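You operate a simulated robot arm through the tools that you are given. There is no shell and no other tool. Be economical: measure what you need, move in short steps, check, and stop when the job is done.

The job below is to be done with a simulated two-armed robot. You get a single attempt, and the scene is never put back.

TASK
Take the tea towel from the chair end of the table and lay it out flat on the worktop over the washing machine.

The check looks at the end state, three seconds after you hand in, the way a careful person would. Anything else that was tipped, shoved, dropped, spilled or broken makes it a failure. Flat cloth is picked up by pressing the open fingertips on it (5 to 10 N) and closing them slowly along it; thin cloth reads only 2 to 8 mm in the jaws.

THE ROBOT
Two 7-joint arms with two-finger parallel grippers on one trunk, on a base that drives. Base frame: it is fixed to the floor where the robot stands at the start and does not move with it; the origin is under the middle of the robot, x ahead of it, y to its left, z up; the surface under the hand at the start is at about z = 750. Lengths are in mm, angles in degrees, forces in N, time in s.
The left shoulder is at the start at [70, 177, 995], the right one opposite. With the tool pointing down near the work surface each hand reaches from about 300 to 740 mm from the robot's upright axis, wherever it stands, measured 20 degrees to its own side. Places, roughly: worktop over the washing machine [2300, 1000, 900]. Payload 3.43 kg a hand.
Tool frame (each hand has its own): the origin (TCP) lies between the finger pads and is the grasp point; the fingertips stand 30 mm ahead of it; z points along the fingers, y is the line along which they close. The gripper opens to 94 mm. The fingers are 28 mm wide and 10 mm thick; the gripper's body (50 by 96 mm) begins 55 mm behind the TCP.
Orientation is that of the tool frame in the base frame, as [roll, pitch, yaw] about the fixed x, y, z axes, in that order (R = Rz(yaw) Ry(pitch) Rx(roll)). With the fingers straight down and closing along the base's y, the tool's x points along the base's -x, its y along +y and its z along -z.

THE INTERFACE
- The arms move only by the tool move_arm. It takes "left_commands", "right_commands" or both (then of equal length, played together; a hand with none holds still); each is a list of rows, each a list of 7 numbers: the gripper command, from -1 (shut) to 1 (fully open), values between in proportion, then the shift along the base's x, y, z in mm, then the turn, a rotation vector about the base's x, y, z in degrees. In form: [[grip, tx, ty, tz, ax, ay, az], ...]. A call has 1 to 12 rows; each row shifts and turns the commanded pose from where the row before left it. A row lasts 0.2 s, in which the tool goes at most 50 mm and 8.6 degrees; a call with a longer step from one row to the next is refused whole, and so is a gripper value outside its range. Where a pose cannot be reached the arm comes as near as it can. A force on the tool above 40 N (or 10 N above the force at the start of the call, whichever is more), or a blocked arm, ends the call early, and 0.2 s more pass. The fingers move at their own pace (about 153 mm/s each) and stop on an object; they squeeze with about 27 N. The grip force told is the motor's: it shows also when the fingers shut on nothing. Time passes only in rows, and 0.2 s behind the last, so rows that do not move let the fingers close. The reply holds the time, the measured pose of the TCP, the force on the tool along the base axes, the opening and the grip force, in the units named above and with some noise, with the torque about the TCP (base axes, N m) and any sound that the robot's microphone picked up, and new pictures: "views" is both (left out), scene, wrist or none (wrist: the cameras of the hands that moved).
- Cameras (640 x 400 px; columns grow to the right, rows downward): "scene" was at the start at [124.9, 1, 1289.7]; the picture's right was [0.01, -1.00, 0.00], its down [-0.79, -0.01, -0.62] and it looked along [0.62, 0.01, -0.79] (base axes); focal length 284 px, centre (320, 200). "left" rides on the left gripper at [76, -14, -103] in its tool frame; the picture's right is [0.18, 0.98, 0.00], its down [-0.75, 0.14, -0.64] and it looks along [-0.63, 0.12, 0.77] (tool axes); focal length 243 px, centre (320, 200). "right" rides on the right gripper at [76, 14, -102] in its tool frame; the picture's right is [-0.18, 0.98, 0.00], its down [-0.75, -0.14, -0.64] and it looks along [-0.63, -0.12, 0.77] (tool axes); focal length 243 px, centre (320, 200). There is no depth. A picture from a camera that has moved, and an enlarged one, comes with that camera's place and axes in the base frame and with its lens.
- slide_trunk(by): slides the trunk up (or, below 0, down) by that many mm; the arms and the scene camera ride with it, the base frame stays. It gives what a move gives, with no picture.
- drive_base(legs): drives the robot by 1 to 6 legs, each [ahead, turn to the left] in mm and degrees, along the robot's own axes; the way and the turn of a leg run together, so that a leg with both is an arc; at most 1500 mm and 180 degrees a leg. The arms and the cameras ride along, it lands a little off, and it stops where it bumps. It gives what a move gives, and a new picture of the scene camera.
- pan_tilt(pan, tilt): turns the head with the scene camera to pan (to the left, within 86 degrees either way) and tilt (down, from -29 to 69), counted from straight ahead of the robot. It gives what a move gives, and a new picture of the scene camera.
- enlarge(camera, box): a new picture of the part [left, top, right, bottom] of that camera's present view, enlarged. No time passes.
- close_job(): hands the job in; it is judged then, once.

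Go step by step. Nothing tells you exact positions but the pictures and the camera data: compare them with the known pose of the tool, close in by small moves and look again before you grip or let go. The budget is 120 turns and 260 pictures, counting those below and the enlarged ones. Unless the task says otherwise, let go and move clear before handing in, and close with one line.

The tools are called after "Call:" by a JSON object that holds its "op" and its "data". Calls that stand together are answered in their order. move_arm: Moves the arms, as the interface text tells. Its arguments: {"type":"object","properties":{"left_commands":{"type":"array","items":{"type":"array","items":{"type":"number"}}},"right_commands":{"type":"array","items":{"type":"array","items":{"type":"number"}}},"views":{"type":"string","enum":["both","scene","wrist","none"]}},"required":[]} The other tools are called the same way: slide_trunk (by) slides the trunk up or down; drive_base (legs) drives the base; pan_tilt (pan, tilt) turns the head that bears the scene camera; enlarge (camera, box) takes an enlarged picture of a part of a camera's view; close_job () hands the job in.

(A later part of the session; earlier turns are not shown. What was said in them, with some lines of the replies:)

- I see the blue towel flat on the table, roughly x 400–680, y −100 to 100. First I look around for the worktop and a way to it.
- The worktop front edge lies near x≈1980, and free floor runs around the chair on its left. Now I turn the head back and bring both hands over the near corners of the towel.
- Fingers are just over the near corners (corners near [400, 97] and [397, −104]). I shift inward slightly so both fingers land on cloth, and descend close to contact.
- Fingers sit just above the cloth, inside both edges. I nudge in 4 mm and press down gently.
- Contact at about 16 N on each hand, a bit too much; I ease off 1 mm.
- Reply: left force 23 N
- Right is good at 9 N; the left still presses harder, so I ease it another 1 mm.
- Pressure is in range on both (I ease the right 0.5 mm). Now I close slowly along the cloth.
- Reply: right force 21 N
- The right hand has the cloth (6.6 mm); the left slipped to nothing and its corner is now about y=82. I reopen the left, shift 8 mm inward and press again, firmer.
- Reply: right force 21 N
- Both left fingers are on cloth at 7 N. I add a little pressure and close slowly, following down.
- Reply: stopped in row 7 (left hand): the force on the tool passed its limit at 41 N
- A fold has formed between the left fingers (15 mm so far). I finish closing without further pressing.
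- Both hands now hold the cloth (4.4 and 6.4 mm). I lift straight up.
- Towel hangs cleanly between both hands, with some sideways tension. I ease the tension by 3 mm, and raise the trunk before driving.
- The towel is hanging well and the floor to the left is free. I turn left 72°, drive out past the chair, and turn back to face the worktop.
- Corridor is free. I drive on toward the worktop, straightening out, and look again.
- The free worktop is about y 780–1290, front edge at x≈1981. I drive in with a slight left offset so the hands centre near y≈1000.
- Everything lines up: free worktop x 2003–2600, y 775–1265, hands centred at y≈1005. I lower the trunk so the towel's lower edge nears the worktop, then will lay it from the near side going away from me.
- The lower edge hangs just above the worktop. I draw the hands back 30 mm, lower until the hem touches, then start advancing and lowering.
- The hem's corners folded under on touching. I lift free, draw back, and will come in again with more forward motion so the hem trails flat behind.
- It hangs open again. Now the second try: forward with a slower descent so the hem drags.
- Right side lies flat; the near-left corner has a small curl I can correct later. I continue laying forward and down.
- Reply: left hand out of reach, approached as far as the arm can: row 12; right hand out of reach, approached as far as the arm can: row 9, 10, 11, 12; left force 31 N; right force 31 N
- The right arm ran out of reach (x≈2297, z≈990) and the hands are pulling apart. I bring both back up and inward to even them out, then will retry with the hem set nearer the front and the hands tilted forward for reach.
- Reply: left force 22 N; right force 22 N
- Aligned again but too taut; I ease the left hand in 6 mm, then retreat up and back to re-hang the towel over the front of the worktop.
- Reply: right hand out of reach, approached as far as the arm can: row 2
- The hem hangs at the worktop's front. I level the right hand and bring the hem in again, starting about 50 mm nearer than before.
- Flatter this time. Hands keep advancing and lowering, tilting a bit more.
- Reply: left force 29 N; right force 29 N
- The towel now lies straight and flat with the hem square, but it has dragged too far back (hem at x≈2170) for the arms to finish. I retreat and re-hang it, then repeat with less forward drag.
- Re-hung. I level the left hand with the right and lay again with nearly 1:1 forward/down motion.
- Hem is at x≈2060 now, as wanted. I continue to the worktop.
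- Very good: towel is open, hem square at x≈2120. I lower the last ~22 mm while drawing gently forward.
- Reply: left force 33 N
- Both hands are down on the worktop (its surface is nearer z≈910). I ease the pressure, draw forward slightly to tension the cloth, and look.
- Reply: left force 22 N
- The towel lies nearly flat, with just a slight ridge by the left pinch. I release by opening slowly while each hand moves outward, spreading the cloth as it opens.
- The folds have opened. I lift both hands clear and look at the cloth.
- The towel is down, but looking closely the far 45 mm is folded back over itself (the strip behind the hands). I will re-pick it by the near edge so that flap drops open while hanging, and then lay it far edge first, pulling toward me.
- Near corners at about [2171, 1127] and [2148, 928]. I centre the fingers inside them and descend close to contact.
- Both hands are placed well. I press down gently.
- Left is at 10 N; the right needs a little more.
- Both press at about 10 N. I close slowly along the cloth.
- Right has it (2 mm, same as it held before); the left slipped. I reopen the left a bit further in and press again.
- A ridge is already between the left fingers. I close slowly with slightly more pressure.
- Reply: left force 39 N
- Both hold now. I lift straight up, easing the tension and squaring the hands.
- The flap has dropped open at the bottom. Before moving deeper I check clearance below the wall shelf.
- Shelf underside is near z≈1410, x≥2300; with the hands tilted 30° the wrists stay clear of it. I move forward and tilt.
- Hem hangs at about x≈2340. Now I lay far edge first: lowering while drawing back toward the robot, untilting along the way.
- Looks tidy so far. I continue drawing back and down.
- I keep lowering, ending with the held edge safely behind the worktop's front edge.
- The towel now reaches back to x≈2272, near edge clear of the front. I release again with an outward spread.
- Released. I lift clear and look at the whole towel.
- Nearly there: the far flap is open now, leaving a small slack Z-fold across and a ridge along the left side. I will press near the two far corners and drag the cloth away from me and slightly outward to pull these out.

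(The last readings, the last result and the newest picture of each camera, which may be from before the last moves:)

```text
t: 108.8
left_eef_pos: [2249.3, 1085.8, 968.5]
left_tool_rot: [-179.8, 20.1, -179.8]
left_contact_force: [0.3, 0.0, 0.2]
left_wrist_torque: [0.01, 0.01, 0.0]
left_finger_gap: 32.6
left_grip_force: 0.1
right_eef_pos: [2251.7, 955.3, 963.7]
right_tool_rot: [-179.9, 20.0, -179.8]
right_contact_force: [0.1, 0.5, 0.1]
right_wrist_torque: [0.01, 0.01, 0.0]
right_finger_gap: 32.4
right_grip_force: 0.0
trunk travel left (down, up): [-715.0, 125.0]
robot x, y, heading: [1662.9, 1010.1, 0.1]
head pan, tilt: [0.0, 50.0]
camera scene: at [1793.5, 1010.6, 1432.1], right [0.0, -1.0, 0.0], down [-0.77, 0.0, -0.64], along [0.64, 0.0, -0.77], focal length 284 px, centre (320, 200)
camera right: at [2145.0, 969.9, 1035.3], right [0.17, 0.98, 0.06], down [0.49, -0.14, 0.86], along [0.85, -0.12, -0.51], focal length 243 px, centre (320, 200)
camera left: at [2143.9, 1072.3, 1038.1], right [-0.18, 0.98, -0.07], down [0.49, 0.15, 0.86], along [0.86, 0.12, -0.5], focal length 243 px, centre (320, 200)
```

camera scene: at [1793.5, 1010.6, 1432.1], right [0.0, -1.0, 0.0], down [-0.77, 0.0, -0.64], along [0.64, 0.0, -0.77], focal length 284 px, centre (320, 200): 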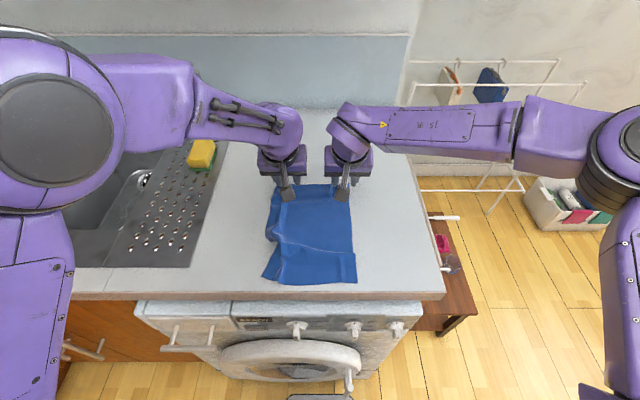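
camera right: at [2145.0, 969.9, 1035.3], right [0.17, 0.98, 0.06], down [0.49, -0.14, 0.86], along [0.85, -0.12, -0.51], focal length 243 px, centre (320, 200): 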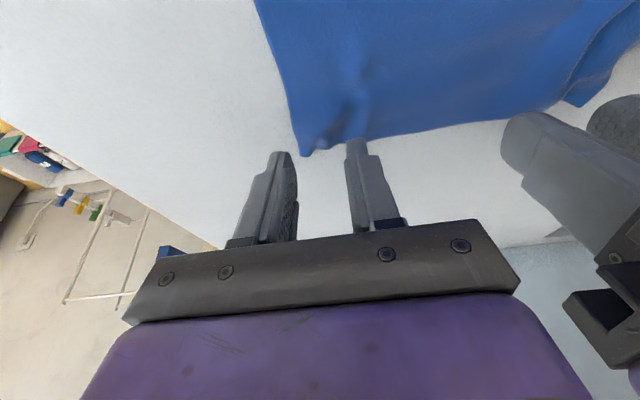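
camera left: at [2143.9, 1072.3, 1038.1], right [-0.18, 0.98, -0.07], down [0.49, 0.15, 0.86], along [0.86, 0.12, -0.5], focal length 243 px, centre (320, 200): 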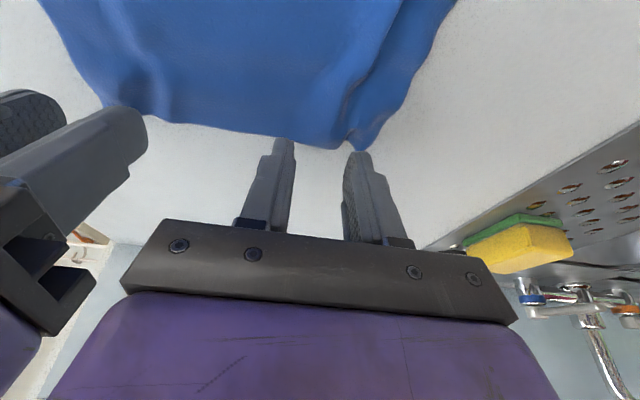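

The fingertips hover right at the far edge; I back up 16 mm, narrow the fingers so they stay on the cloth, and press down.

Call:
{"op": "move_arm", "data": {"left_commands": [[-0.55, -8, -4, 0, 0, 0, 0], [-0.55, -8, 0, -8, 0, 0, 0], [-0.55, 0, 0, -8, 0, 0, 0], [-0.55, 0, 0, -4, 0, 0, 0], [-0.55, 0, 0, -2, 0, 0, 0]], "right_commands": [[-0.55, -8, 8, 0, 0, 0, 0], [-0.55, -8, 0, -6, 0, 0, 0], [-0.55, 0, 0, -6, 0, 0, 0], [-0.55, 0, 0, -4, 0, 0, 0], [-0.55, 0, 0, -2, 0, 0, 0]], "views": "wrist"}}

```text
t: 110.0
left_eef_pos: [2231.0, 1080.4, 949.8]
left_tool_rot: [-179.7, 20.1, -179.7]
left_contact_force: [-0.2, 0.3, 0.0]
left_wrist_torque: [-0.01, -0.02, -0.02]
left_finger_gap: 21.0
left_grip_force: 0.1
right_eef_pos: [2231.6, 962.8, 944.9]
right_tool_rot: [-179.9, 19.9, -179.8]
right_contact_force: [0.3, -0.3, -0.2]
right_wrist_torque: [0.02, 0.01, 0.02]
right_finger_gap: 21.3
right_grip_force: 0.1
trunk travel left (down, up): [-715.0, 125.0]
robot x, y, heading: [1666.1, 1009.2, 0.2]
head pan, tilt: [0.0, 50.0]
camera right: at [2124.3, 978.2, 1016.1], right [0.17, 0.98, 0.06], down [0.49, -0.14, 0.86], along [0.86, -0.12, -0.5], focal length 243 px, centre (320, 200)
camera left: at [2125.0, 1066.3, 1018.8], right [-0.18, 0.98, -0.07], down [0.49, 0.15, 0.86], along [0.86, 0.12, -0.5], focal length 243 px, centre (320, 200)
```

right: 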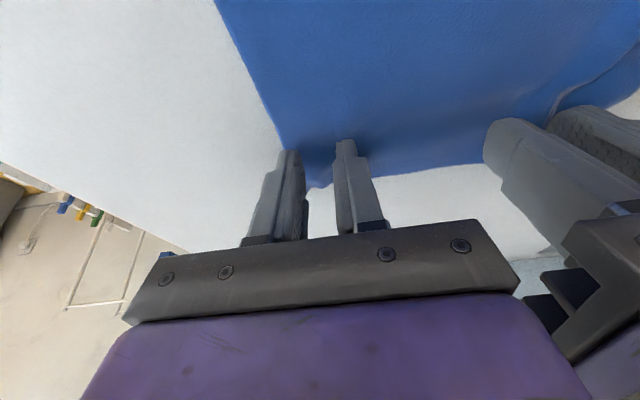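
left: 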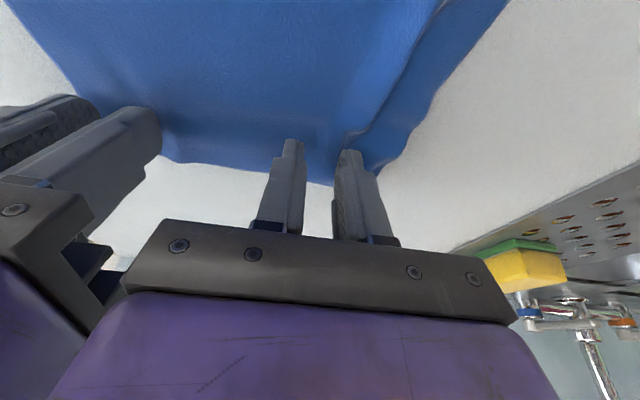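

Call:
{"op": "move_arm", "data": {"left_commands": [[-0.55, 0, 0, -2, 0, 0, 0], [-0.55, 0, 0, -2, 0, 0, 0], [-0.55, 0, 0, -1, 0, 0, 0], [-0.55, 0, 0, 0, 0, 0, 0]], "right_commands": [[-0.55, 0, 0, -1, 0, 0, 0], [-0.55, 0, 0, -1, 0, 0, 0], [-0.55, 0, 0, 0, 0, 0, 0], [-0.55, 0, 0, 0, 0, 0, 0]], "views": "none"}}

```text
t: 111.0
left_eef_pos: [2231.8, 1081.7, 944.6]
left_tool_rot: [-179.7, 20.2, -179.9]
left_contact_force: [-0.4, 0.4, 0.4]
left_wrist_torque: [-0.01, -0.02, 0.02]
left_finger_gap: 21.2
left_grip_force: 0.0
right_eef_pos: [2231.6, 963.4, 945.2]
right_tool_rot: [-179.9, 20.0, -179.8]
right_contact_force: [-0.2, 0.0, -0.6]
right_wrist_torque: [-0.02, 0.0, -0.01]
right_finger_gap: 21.3
right_grip_force: 0.0
trunk travel left (down, up): [-715.0, 125.0]
robot x, y, heading: [1662.9, 1011.6, 0.0]
head pan, tilt: [0.0, 50.0]
```

Still just above the cloth; I press down in small steps.

Call:
{"op": "move_arm", "data": {"left_commands": [[-0.55, 0, 0, -1, 0, 0, 0], [-0.55, 0, 0, -1, 0, 0, 0], [-0.55, 0, 0, -0.5, 0, 0, 0], [-0.55, 0, 0, 0, 0, 0, 0]], "right_commands": [[-0.55, 0, 0, -1, 0, 0, 0], [-0.55, 0, 0, -1, 0, 0, 0], [-0.55, 0, 0, -0.5, 0, 0, 0], [-0.55, 0, 0, 0, 0, 0, 0]], "views": "none"}}

```text
t: 112.0
left_eef_pos: [2229.2, 1080.5, 944.4]
left_tool_rot: [-179.8, 20.5, -179.7]
left_contact_force: [3.3, -0.3, 13.2]
left_wrist_torque: [0.02, -0.05, -0.04]
left_finger_gap: 21.2
left_grip_force: 0.2
right_eef_pos: [2229.8, 964.8, 944.8]
right_tool_rot: [179.9, 20.2, -179.9]
right_contact_force: [2.3, 1.1, 13.4]
right_wrist_torque: [-0.04, -0.05, -0.02]
right_finger_gap: 20.9
right_grip_force: 0.1
trunk travel left (down, up): [-715.0, 125.0]
robot x, y, heading: [1665.9, 1010.5, 0.2]
head pan, tilt: [0.0, 50.0]
```

Both press at 13 N. Now drag away and slightly outward.

Call:
{"op": "move_arm", "data": {"left_commands": [[-0.55, 4, 1, 0, 0, 0, 0], [-0.55, 4, 1, 0, 0, 0, 0], [-0.55, 4, 1, 0, 0, 0, 0], [-0.55, 4, 1, 0, 0, 0, 0], [-0.55, 4, 1, 0, 0, 0, 0], [-0.55, 4, 1, 0, 0, 0, 0], [-0.55, 4, 1, 0, 0, 0, 0], [-0.55, 4, 1, 0, 0, 0, 0], [-0.55, 4, 1, 0, 0, 0, 0], [-0.55, 4, 1, 0, 0, 0, 0]], "right_commands": [[-0.55, 4, -0.5, 0, 0, 0, 0], [-0.55, 4, -0.5, 0, 0, 0, 0], [-0.55, 4, -0.5, 0, 0, 0, 0], [-0.55, 4, -0.5, 0, 0, 0, 0], [-0.55, 4, -0.5, 0, 0, 0, 0], [-0.55, 4, -0.5, 0, 0, 0, 0], [-0.55, 4, -0.5, 0, 0, 0, 0], [-0.55, 4, -0.5, 0, 0, 0, 0], [-0.55, 4, -0.5, 0, 0, 0, 0], [-0.55, 4, -0.5, 0, 0, 0, 0]], "views": "scene"}}

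Call:
{"op": "enlarge", "data": {"camera": "scene", "box": [220, 150, 420, 300]}}

```text
t: 114.2
left_eef_pos: [2267.0, 1091.9, 944.2]
left_tool_rot: [-179.7, 20.4, -179.7]
left_contact_force: [0.5, 0.0, -0.3]
left_wrist_torque: [0.0, 0.02, 0.0]
left_finger_gap: 21.0
left_grip_force: 0.0
right_eef_pos: [2267.7, 959.4, 944.8]
right_tool_rot: [-179.9, 20.2, -179.8]
right_contact_force: [-5.5, 0.3, 28.0]
right_wrist_torque: [-0.15, 0.23, -0.04]
right_finger_gap: 21.2
right_grip_force: 0.0
trunk travel left (down, up): [-715.0, 125.0]
robot x, y, heading: [1662.1, 1010.7, 0.4]
head pan, tilt: [0.0, 50.0]
camera scene: at [1785.4, 1011.5, 1432.9], right [0.0, -1.0, 0.0], down [-0.76, 0.0, -0.65], along [0.65, 0.0, -0.76], focal length 284 px, centre (320, 200)
```

scene: 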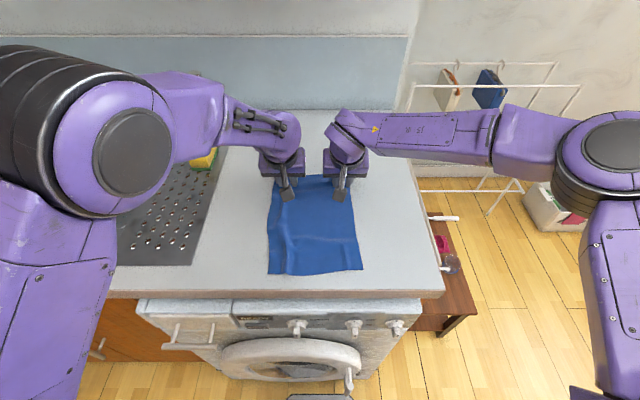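

```text
2.67 times, centred on (320, 225) of scene
camera zoom: at [1785.4, 1011.5, 1432.9], right [0.0, -1.0, 0.0], down [-0.76, 0.0, -0.65], along [0.65, 0.0, -0.76], focal length 759 px, centre (320, 133)
```

zoom: 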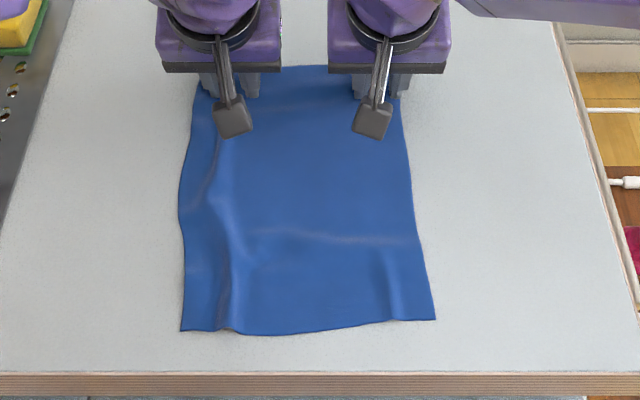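

That worked: the towel is open to full length, with only a low ridge along the left side. I lift off and check.

Call:
{"op": "move_arm", "data": {"left_commands": [[-0.55, 0, 0, 15, 0, 0, 0], [-0.55, -10, 10, 30, 0, 4, 0], [-0.55, -25, 20, 30, 0, 4, 0], [-0.55, -30, 25, 30, 0, 4, 0], [-0.55, -30, 25, 20, 0, 4, 0], [-0.55, -30, 25, 20, 0, 4, 0]], "right_commands": [[-0.55, 0, 0, 15, 0, 0, 0], [-0.55, -10, -10, 30, 0, 4, 0], [-0.55, -25, -20, 30, 0, 4, 0], [-0.55, -30, -25, 30, 0, 4, 0], [-0.55, -30, -25, 20, 0, 4, 0], [-0.55, -30, -25, 20, 0, 4, 0]], "views": "scene"}}

Call:
{"op": "enlarge", "data": {"camera": "scene", "box": [220, 150, 420, 300]}}

```text
t: 115.6
left_eef_pos: [2147.5, 1198.0, 1086.4]
left_tool_rot: [-179.9, 0.0, -179.7]
left_contact_force: [0.1, 0.4, 0.4]
left_wrist_torque: [-0.01, 0.0, 0.01]
left_finger_gap: 21.1
left_grip_force: 0.2
right_eef_pos: [2145.8, 854.2, 1085.6]
right_tool_rot: [-179.9, 0.0, -179.8]
right_contact_force: [-1.6, -0.3, -0.6]
right_wrist_torque: [0.03, -0.04, -0.01]
right_finger_gap: 21.1
right_grip_force: 0.0
trunk travel left (down, up): [-715.0, 125.0]
robot x, y, heading: [1664.7, 1007.0, 0.1]
head pan, tilt: [0.0, 50.0]
camera scene: at [1788.5, 1010.6, 1432.5], right [0.0, -1.0, 0.0], down [-0.76, 0.0, -0.64], along [0.64, 0.0, -0.76], focal length 284 px, centre (320, 200)
```

scene: 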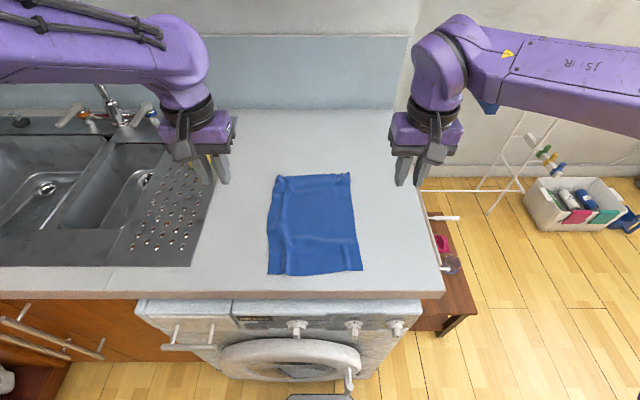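

```text
2.67 times, centred on (320, 225) of scene
camera zoom: at [1788.5, 1010.6, 1432.5], right [0.0, -1.0, 0.0], down [-0.76, 0.0, -0.64], along [0.64, 0.0, -0.76], focal length 759 px, centre (320, 133)
```

zoom: 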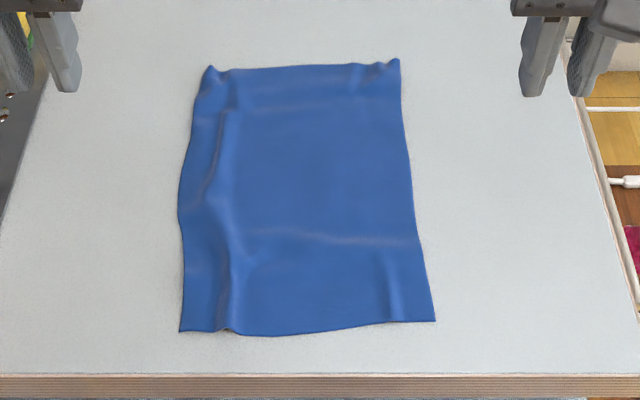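

It is nearly flat now; a low ridge remains at left. One smoothing pass: closed fingertips pressed on each side and drawn outward, first at the near end.

Call:
{"op": "move_arm", "data": {"left_commands": [[-1, -14.4, -19.2, -25, 0, 0, 0], [-1, -14.4, -19.2, -25, 0, 0, 0], [-1, -14.4, -19.2, -25, 0, 0, 0], [-1, -14.4, -19.2, -25, 0, 0, 0], [-1, -14.4, -19.2, -25, 0, 0, 0], [-1, 0, 0, -10, 0, 0, 0], [-1, 0, 0, -6, 0, 0, 0], [-1, 0, 0, -2, 0, 0, 0]], "right_commands": [[-1, -14.2, 20.2, -25, 0, 0, 0], [-1, -14.2, 20.2, -25, 0, 0, 0], [-1, -14.2, 20.2, -25, 0, 0, 0], [-1, -14.2, 20.2, -25, 0, 0, 0], [-1, -14.2, 20.2, -25, 0, 0, 0], [-1, 0, 0, -10, 0, 0, 0], [-1, 0, 0, -6, 0, 0, 0], [-1, 0, 0, -2, 0, 0, 0]], "views": "wrist"}}

```text
t: 117.4
left_eef_pos: [2073.4, 1100.0, 945.4]
left_tool_rot: [-179.9, 0.1, -179.8]
left_contact_force: [0.4, -0.6, 0.1]
left_wrist_torque: [-0.02, -0.05, -0.02]
left_finger_gap: 0.0
left_grip_force: 27.4
right_eef_pos: [2075.7, 955.0, 943.3]
right_tool_rot: [-179.9, 0.1, -179.8]
right_contact_force: [0.1, -0.2, 0.4]
right_wrist_torque: [0.01, 0.03, 0.0]
right_finger_gap: 0.0
right_grip_force: 26.6
trunk travel left (down, up): [-715.0, 125.0]
robot x, y, heading: [1667.0, 1010.8, 0.3]
head pan, tilt: [0.0, 50.0]
camera right: at [1998.6, 967.8, 1045.5], right [0.18, 0.98, 0.0], down [0.75, -0.14, 0.64], along [0.63, -0.12, -0.77], focal length 243 px, centre (320, 200)
camera left: at [1997.3, 1086.2, 1046.5], right [-0.19, 0.98, 0.0], down [0.75, 0.15, 0.64], along [0.63, 0.12, -0.77], focal length 243 px, centre (320, 200)
```

right: 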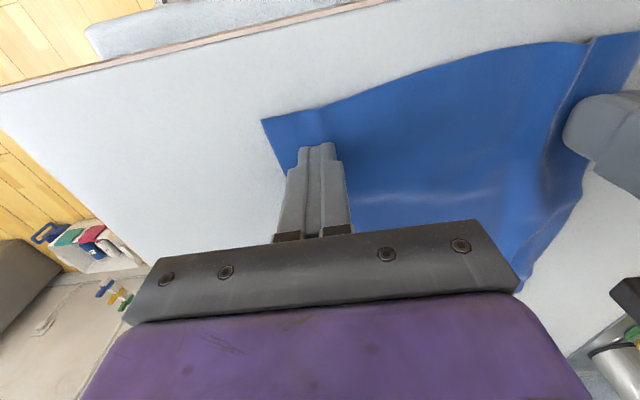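
left: 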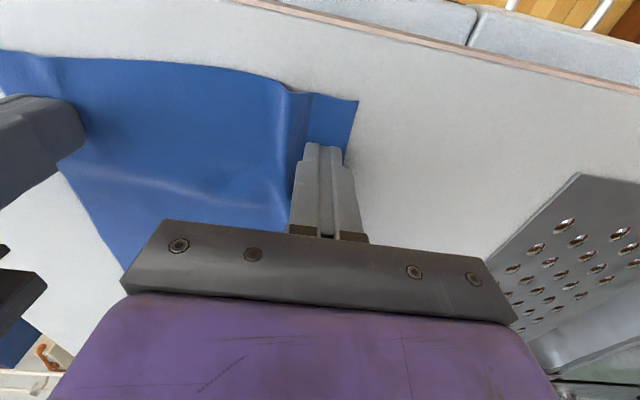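

Both are placed on the cloth between ridge and edge. Press and draw outward.

Call:
{"op": "move_arm", "data": {"left_commands": [[-1, 0, 0, -3, 0, 0, 0], [-1, 0, 0, -1.5, 0, 0, 0], [-1, 0, 0, -1, 0, 0, 0], [-1, 0, 2, 0, 0, 0, 0], [-1, 0, 2, 0, 0, 0, 0], [-1, 0, 2, 0, 0, 0, 0], [-1, 0, 2, 0, 0, 0, 0], [-1, 0, 2, 0, 0, 0, 0], [-1, 0, 2, 0, 0, 0, 0], [-1, 0, 2, 0, 0, 0, 0]], "right_commands": [[-1, 0, 0, -1.5, 0, 0, 0], [-1, 0, 0, -1.5, 0, 0, 0], [-1, 0, 0, -1, 0, 0, 0], [-1, 0, 0, 0, 0, 0, 0], [-1, 0, -0.5, 0, 0, 0, 0], [-1, 0, -0.5, 0, 0, 0, 0], [-1, 0, -0.5, 0, 0, 0, 0], [-1, 0, -0.5, 0, 0, 0, 0], [-1, 0, -0.5, 0, 0, 0, 0], [-1, 0, -0.5, 0, 0, 0, 0]], "views": "wrist"}}

```text
t: 119.6
left_eef_pos: [2070.7, 1112.9, 940.6]
left_tool_rot: [-179.8, 0.4, -179.8]
left_contact_force: [0.8, -12.3, 25.0]
left_wrist_torque: [-0.2, 0.13, 0.02]
left_finger_gap: 0.0
left_grip_force: 26.6
right_eef_pos: [2072.1, 950.0, 941.1]
right_tool_rot: [179.9, 0.1, -179.8]
right_contact_force: [2.1, 9.2, 17.5]
right_wrist_torque: [0.28, 0.0, -0.01]
right_finger_gap: 0.0
right_grip_force: 26.6
trunk travel left (down, up): [-715.0, 125.0]
robot x, y, heading: [1663.9, 1012.7, 0.2]
head pan, tilt: [0.0, 50.0]
camera right: at [1995.4, 964.5, 1043.8], right [0.18, 0.98, 0.0], down [0.75, -0.14, 0.64], along [0.63, -0.11, -0.76], focal length 243 px, centre (320, 200)
camera left: at [1994.1, 1098.5, 1042.7], right [-0.19, 0.98, 0.0], down [0.75, 0.15, 0.65], along [0.64, 0.12, -0.76], focal length 243 px, centre (320, 200)
```

right: 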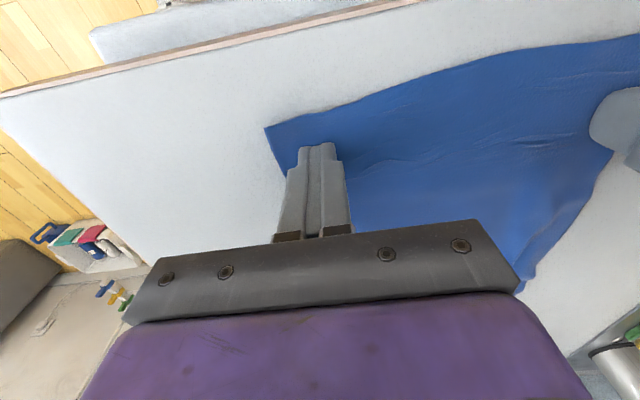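
left: 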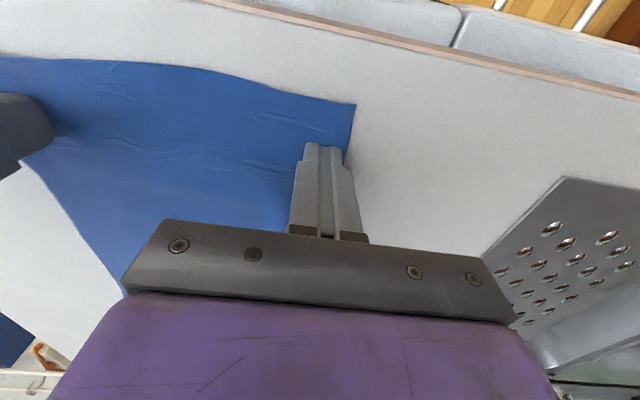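

The near end is smooth. I repeat at the far end.

Call:
{"op": "move_arm", "data": {"left_commands": [[-1, 0, 0, 10, 0, 0, 0], [-1, 0, 0, 20, 0, 0, 0], [-1, 30, -3, 0, 0, 0, 0], [-1, 35, -3, 0, 0, 0, 0], [-1, 35, -3, 0, 0, 0, 0], [-1, 35, -2, 0, 0, 0, 0], [-1, 30, 0, -10, 0, 0, 0], [-1, 0, 0, -12, 0, 0, 0]], "right_commands": [[-1, 0, 0, 10, 0, 0, 0], [-1, 0, 0, 20, 0, 0, 0], [-1, 30, 1, 0, 0, 0, 0], [-1, 35, 1, 0, 0, 0, 0], [-1, 35, 1, 0, 0, 0, 0], [-1, 35, 1, 0, 0, 0, 0], [-1, 30, 0, -10, 0, 0, 0], [-1, 0, 0, -12, 0, 0, 0]], "views": "wrist"}}

```text
t: 121.4
left_eef_pos: [2239.0, 1103.5, 945.6]
left_tool_rot: [-179.9, 0.2, -179.8]
left_contact_force: [0.6, 0.3, 0.4]
left_wrist_torque: [-0.01, -0.03, 0.03]
left_finger_gap: 0.1
left_grip_force: 26.9
right_eef_pos: [2239.8, 954.6, 948.9]
right_tool_rot: [-180.0, 0.0, -179.8]
right_contact_force: [0.5, 0.4, -0.9]
right_wrist_torque: [0.0, -0.02, 0.0]
right_finger_gap: 0.0
right_grip_force: 26.4
trunk travel left (down, up): [-715.0, 125.0]
robot x, y, heading: [1663.6, 1011.0, 0.1]
head pan, tilt: [0.0, 50.0]
camera right: at [2163.3, 969.2, 1051.6], right [0.18, 0.98, 0.0], down [0.75, -0.14, 0.64], along [0.63, -0.12, -0.77], focal length 243 px, centre (320, 200)
camera left: at [2162.3, 1089.3, 1047.9], right [-0.19, 0.98, 0.0], down [0.75, 0.14, 0.64], along [0.63, 0.12, -0.77], focal length 243 px, centre (320, 200)
```

right: 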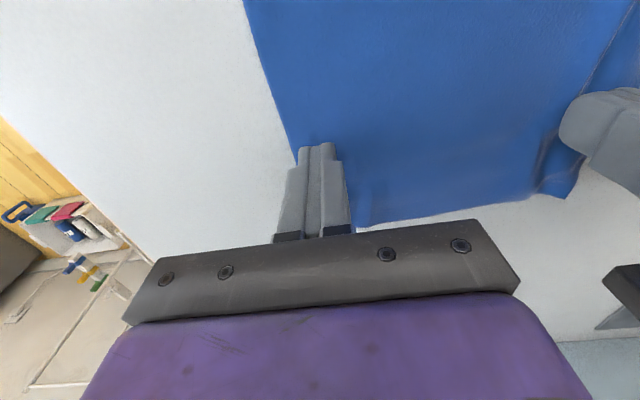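
left: 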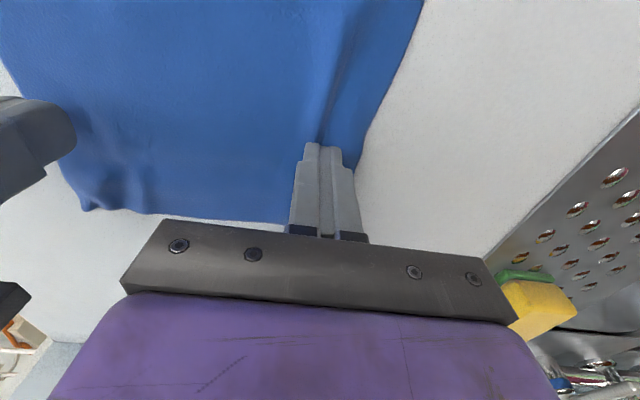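

Call:
{"op": "move_arm", "data": {"left_commands": [[-1, 0, 7, 0, 0, 0, 0], [-1, 0, 0, -3, 0, 0, 0], [-1, 0, 0, -1.5, 0, 0, 0], [-1, 0, 0, -1, 0, 0, 0], [-1, 0, 2, 0, 0, 0, 0], [-1, 0, 2, 0, 0, 0, 0], [-1, 0, 2, 0, 0, 0, 0], [-1, 0, 2, 0, 0, 0, 0], [-1, 0, 2, 0, 0, 0, 0], [-1, 0, 2, 0, 0, 0, 0]], "right_commands": [[-1, 0, 0, -2, 0, 0, 0], [-1, 0, 0, -3, 0, 0, 0], [-1, 0, 0, -2, 0, 0, 0], [-1, 0, 0, -1.5, 0, 0, 0], [-1, 0, 0, 0, 0, 0, 0], [-1, 0, -1, 0, 0, 0, 0], [-1, 0, -1, 0, 0, 0, 0], [-1, 0, -1, 0, 0, 0, 0], [-1, 0, -1, 0, 0, 0, 0], [-1, 0, -1, 0, 0, 0, 0]], "views": "wrist"}}

```text
t: 123.6
left_eef_pos: [2235.6, 1123.3, 943.2]
left_tool_rot: [-179.8, 0.3, -179.7]
left_contact_force: [0.0, 0.7, 0.4]
left_wrist_torque: [0.01, 0.01, -0.02]
left_finger_gap: 0.0
left_grip_force: 27.2
right_eef_pos: [2238.2, 952.7, 942.3]
right_tool_rot: [180.0, 0.3, -179.8]
right_contact_force: [2.2, 4.9, 26.1]
right_wrist_torque: [0.02, 0.0, -0.01]
right_finger_gap: 0.0
right_grip_force: 26.9
trunk travel left (down, up): [-715.0, 125.0]
robot x, y, heading: [1663.2, 1011.0, 0.2]
head pan, tilt: [0.0, 50.0]
camera right: at [2161.1, 966.7, 1043.8], right [0.18, 0.98, 0.0], down [0.75, -0.14, 0.64], along [0.63, -0.12, -0.76], focal length 243 px, centre (320, 200)
camera left: at [2160.2, 1109.5, 1044.6], right [-0.19, 0.98, 0.0], down [0.75, 0.15, 0.65], along [0.63, 0.12, -0.76], focal length 243 px, centre (320, 200)
```

right: 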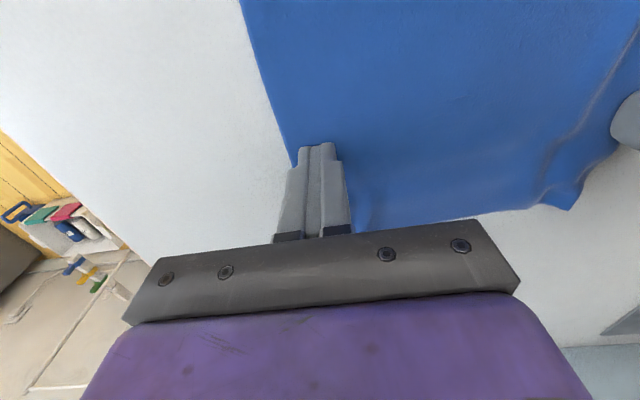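
left: 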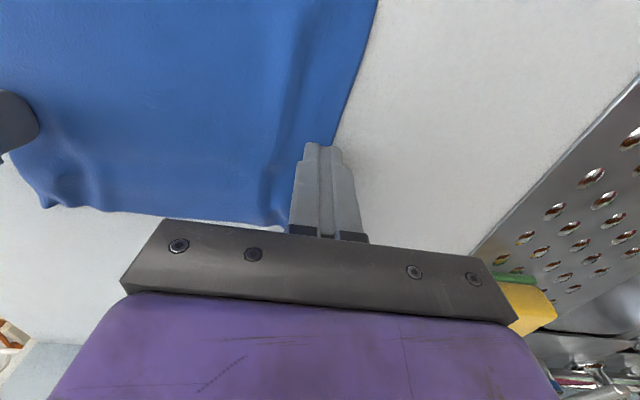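

The left wasn't in contact. I bring it back and press a bit lower before drawing outward, the right holding.

Call:
{"op": "move_arm", "data": {"left_commands": [[-1, 0, 0, 8, 0, 0, 0], [-1, 0, -13, 0, 0, 0, 0], [-1, 0, 0, -8, 0, 0, 0], [-1, 0, 0, -2, 0, 0, 0], [-1, 0, 0, -1.5, 0, 0, 0], [-1, 0, 0, -0.5, 0, 0, 0], [-1, 0, 2, 0, 0, 0, 0], [-1, 0, 2, 0, 0, 0, 0], [-1, 0, 2, 0, 0, 0, 0], [-1, 0, 2, 0, 0, 0, 0], [-1, 0, 2, 0, 0, 0, 0], [-1, 0, 2, 0, 0, 0, 0]], "views": "wrist"}}

```text
t: 126.2
left_eef_pos: [2233.7, 1117.9, 941.4]
left_tool_rot: [-180.0, 0.6, -179.8]
left_contact_force: [1.4, -16.9, 27.7]
left_wrist_torque: [-0.29, 0.11, 0.05]
left_finger_gap: 0.3
left_grip_force: 27.1
right_eef_pos: [2236.8, 950.5, 941.2]
right_tool_rot: [179.9, 0.2, -179.8]
right_contact_force: [-0.3, 9.2, 11.4]
right_wrist_torque: [0.19, 0.07, -0.04]
right_finger_gap: 0.1
right_grip_force: 27.1
trunk travel left (down, up): [-715.0, 125.0]
robot x, y, heading: [1665.0, 1012.4, 0.1]
head pan, tilt: [0.0, 50.0]
camera left: at [2158.0, 1104.5, 1042.5], right [-0.19, 0.98, 0.0], down [0.75, 0.15, 0.65], along [0.64, 0.12, -0.76], focal length 243 px, centre (320, 200)
```

left: 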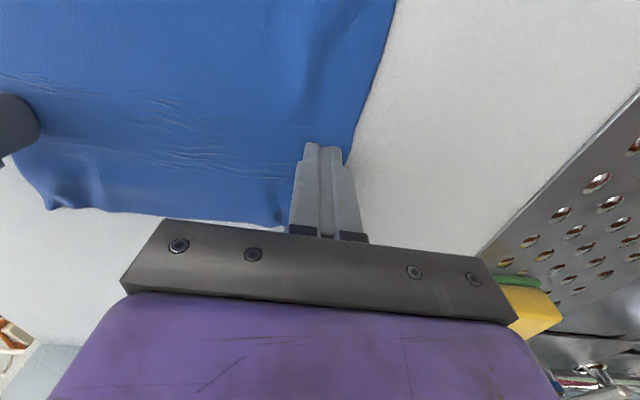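

Smoothed. I lift both hands clear and inspect.

Call:
{"op": "move_arm", "data": {"left_commands": [[-1, 0, 0, 15, 0, 0, 0], [-1, -10, 10, 35, 0, 0, 0], [-1, -20, 20, 40, 0, 0, 0], [-1, -30, 25, 30, 0, 0, 0], [-1, -40, 25, 20, 0, 0, 0], [-1, -40, 20, 0, 0, 0, 0]], "right_commands": [[-1, 0, 0, 15, 0, 0, 0], [-1, -10, -10, 35, 0, 0, 0], [-1, -20, -20, 40, 0, 0, 0], [-1, -30, -25, 30, 0, 0, 0], [-1, -40, -25, 20, 0, 0, 0], [-1, -40, -20, 0, 0, 0, 0]], "views": "scene"}}

Call:
{"op": "enlarge", "data": {"camera": "scene", "box": [220, 150, 420, 300]}}

```text
refused: row 5 steps farther than a row can; nothing moved
```

```text
2.67 times, centred on (320, 225) of scene
camera zoom: at [1785.4, 1008.5, 1432.9], right [0.0, -1.0, 0.0], down [-0.76, 0.0, -0.65], along [0.65, 0.0, -0.76], focal length 759 px, centre (320, 133)
```

zoom: 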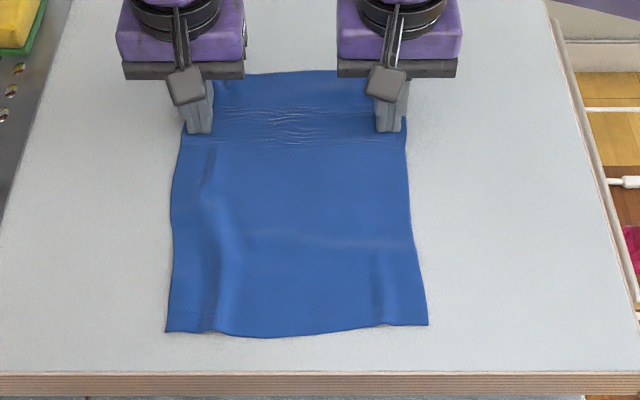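

A row was too long; I lift clear with shorter steps.

Call:
{"op": "move_arm", "data": {"left_commands": [[-1, 0, 0, 15, 0, 0, 0], [-1, -10, 10, 30, 0, 0, 0], [-1, -20, 20, 35, 0, 0, 0], [-1, -25, 20, 30, 0, 0, 0], [-1, -30, 25, 20, 0, 0, 0], [-1, -30, 25, 10, 0, 0, 0]], "right_commands": [[-1, 0, 0, 15, 0, 0, 0], [-1, -10, -10, 30, 0, 0, 0], [-1, -20, -20, 35, 0, 0, 0], [-1, -25, -20, 30, 0, 0, 0], [-1, -30, -25, 20, 0, 0, 0], [-1, -30, -25, 10, 0, 0, 0]], "views": "scene"}}

Call:
{"op": "enlarge", "data": {"camera": "scene", "box": [220, 150, 420, 300]}}

```text
t: 127.6
left_eef_pos: [2121.6, 1219.5, 1082.9]
left_tool_rot: [-179.9, 0.3, -179.9]
left_contact_force: [-0.2, -0.2, 0.9]
left_wrist_torque: [-0.02, -0.05, -0.01]
left_finger_gap: 0.1
left_grip_force: 27.3
right_eef_pos: [2120.6, 850.1, 1080.5]
right_tool_rot: [180.0, 0.1, -179.9]
right_contact_force: [0.0, 0.0, 0.2]
right_wrist_torque: [0.02, -0.03, 0.0]
right_finger_gap: 0.0
right_grip_force: 26.9
trunk travel left (down, up): [-715.0, 125.0]
robot x, y, heading: [1664.3, 1014.3, -0.1]
head pan, tilt: [0.0, 50.0]
camera scene: at [1787.8, 1010.7, 1432.5], right [0.0, -1.0, 0.0], down [-0.76, 0.0, -0.64], along [0.64, 0.0, -0.76], focal length 284 px, centre (320, 200)
```

scene: 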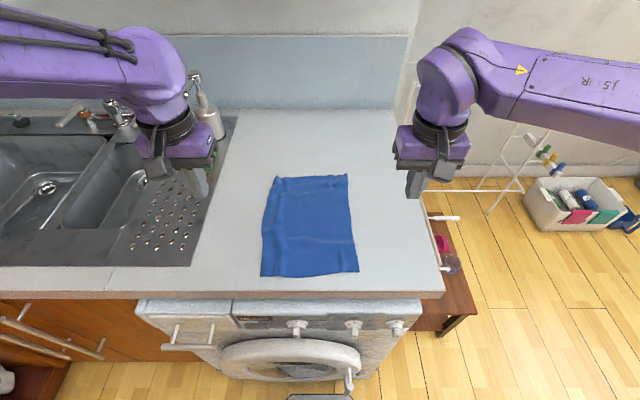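

```text
2.67 times, centred on (320, 225) of scene
camera zoom: at [1787.8, 1010.7, 1432.5], right [0.0, -1.0, 0.0], down [-0.76, 0.0, -0.64], along [0.64, 0.0, -0.76], focal length 759 px, centre (320, 133)
```

zoom: 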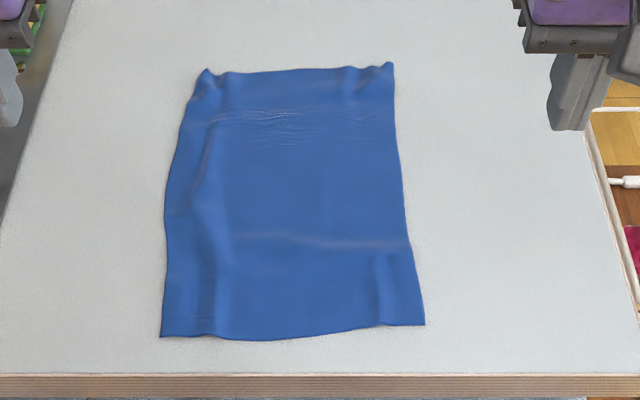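

The towel lies spread out, fully on the worktop, with no folds left. I back the robot away a little and check the surroundings.

Call:
{"op": "drive_base", "data": {"legs": [[-300, 0]]}}

```text
t: 129.6
left_eef_pos: [1827.6, 1224.7, 1081.4]
left_tool_rot: [-179.8, 0.1, -178.9]
left_contact_force: [0.8, 0.7, 0.0]
left_wrist_torque: [-0.01, 0.02, 0.02]
left_finger_gap: 0.1
left_grip_force: 26.8
right_eef_pos: [1833.1, 854.1, 1079.4]
right_tool_rot: [180.0, 0.0, -178.9]
right_contact_force: [-0.4, 0.3, 0.6]
right_wrist_torque: [-0.01, 0.01, -0.02]
right_finger_gap: 0.1
right_grip_force: 27.3
trunk travel left (down, up): [-715.0, 125.0]
robot x, y, heading: [1372.4, 1009.7, 1.1]
head pan, tilt: [0.0, 50.0]
camera scene: at [1498.2, 1009.5, 1432.1], right [0.02, -1.0, 0.0], down [-0.77, -0.02, -0.64], along [0.64, 0.01, -0.77], focal length 284 px, centre (320, 200)
```

scene: 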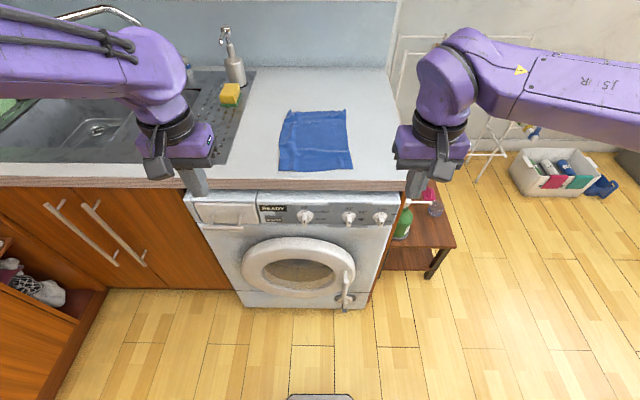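

The towel lies flat on the worktop over the washing machine, and the sponge, soap dispenser and side table are undisturbed. I hand in the job.

Call:
{"op": "close_job", "data": {}}

```text
The job is handed in.
```

I moved the tea towel from the chair end of the table to the worktop over the washing machine and handed the job in. It lies open and fully on the surface. Light creases remain, and the two far corners curl up slightly. In the last picture nothing around it looked moved or knocked over.
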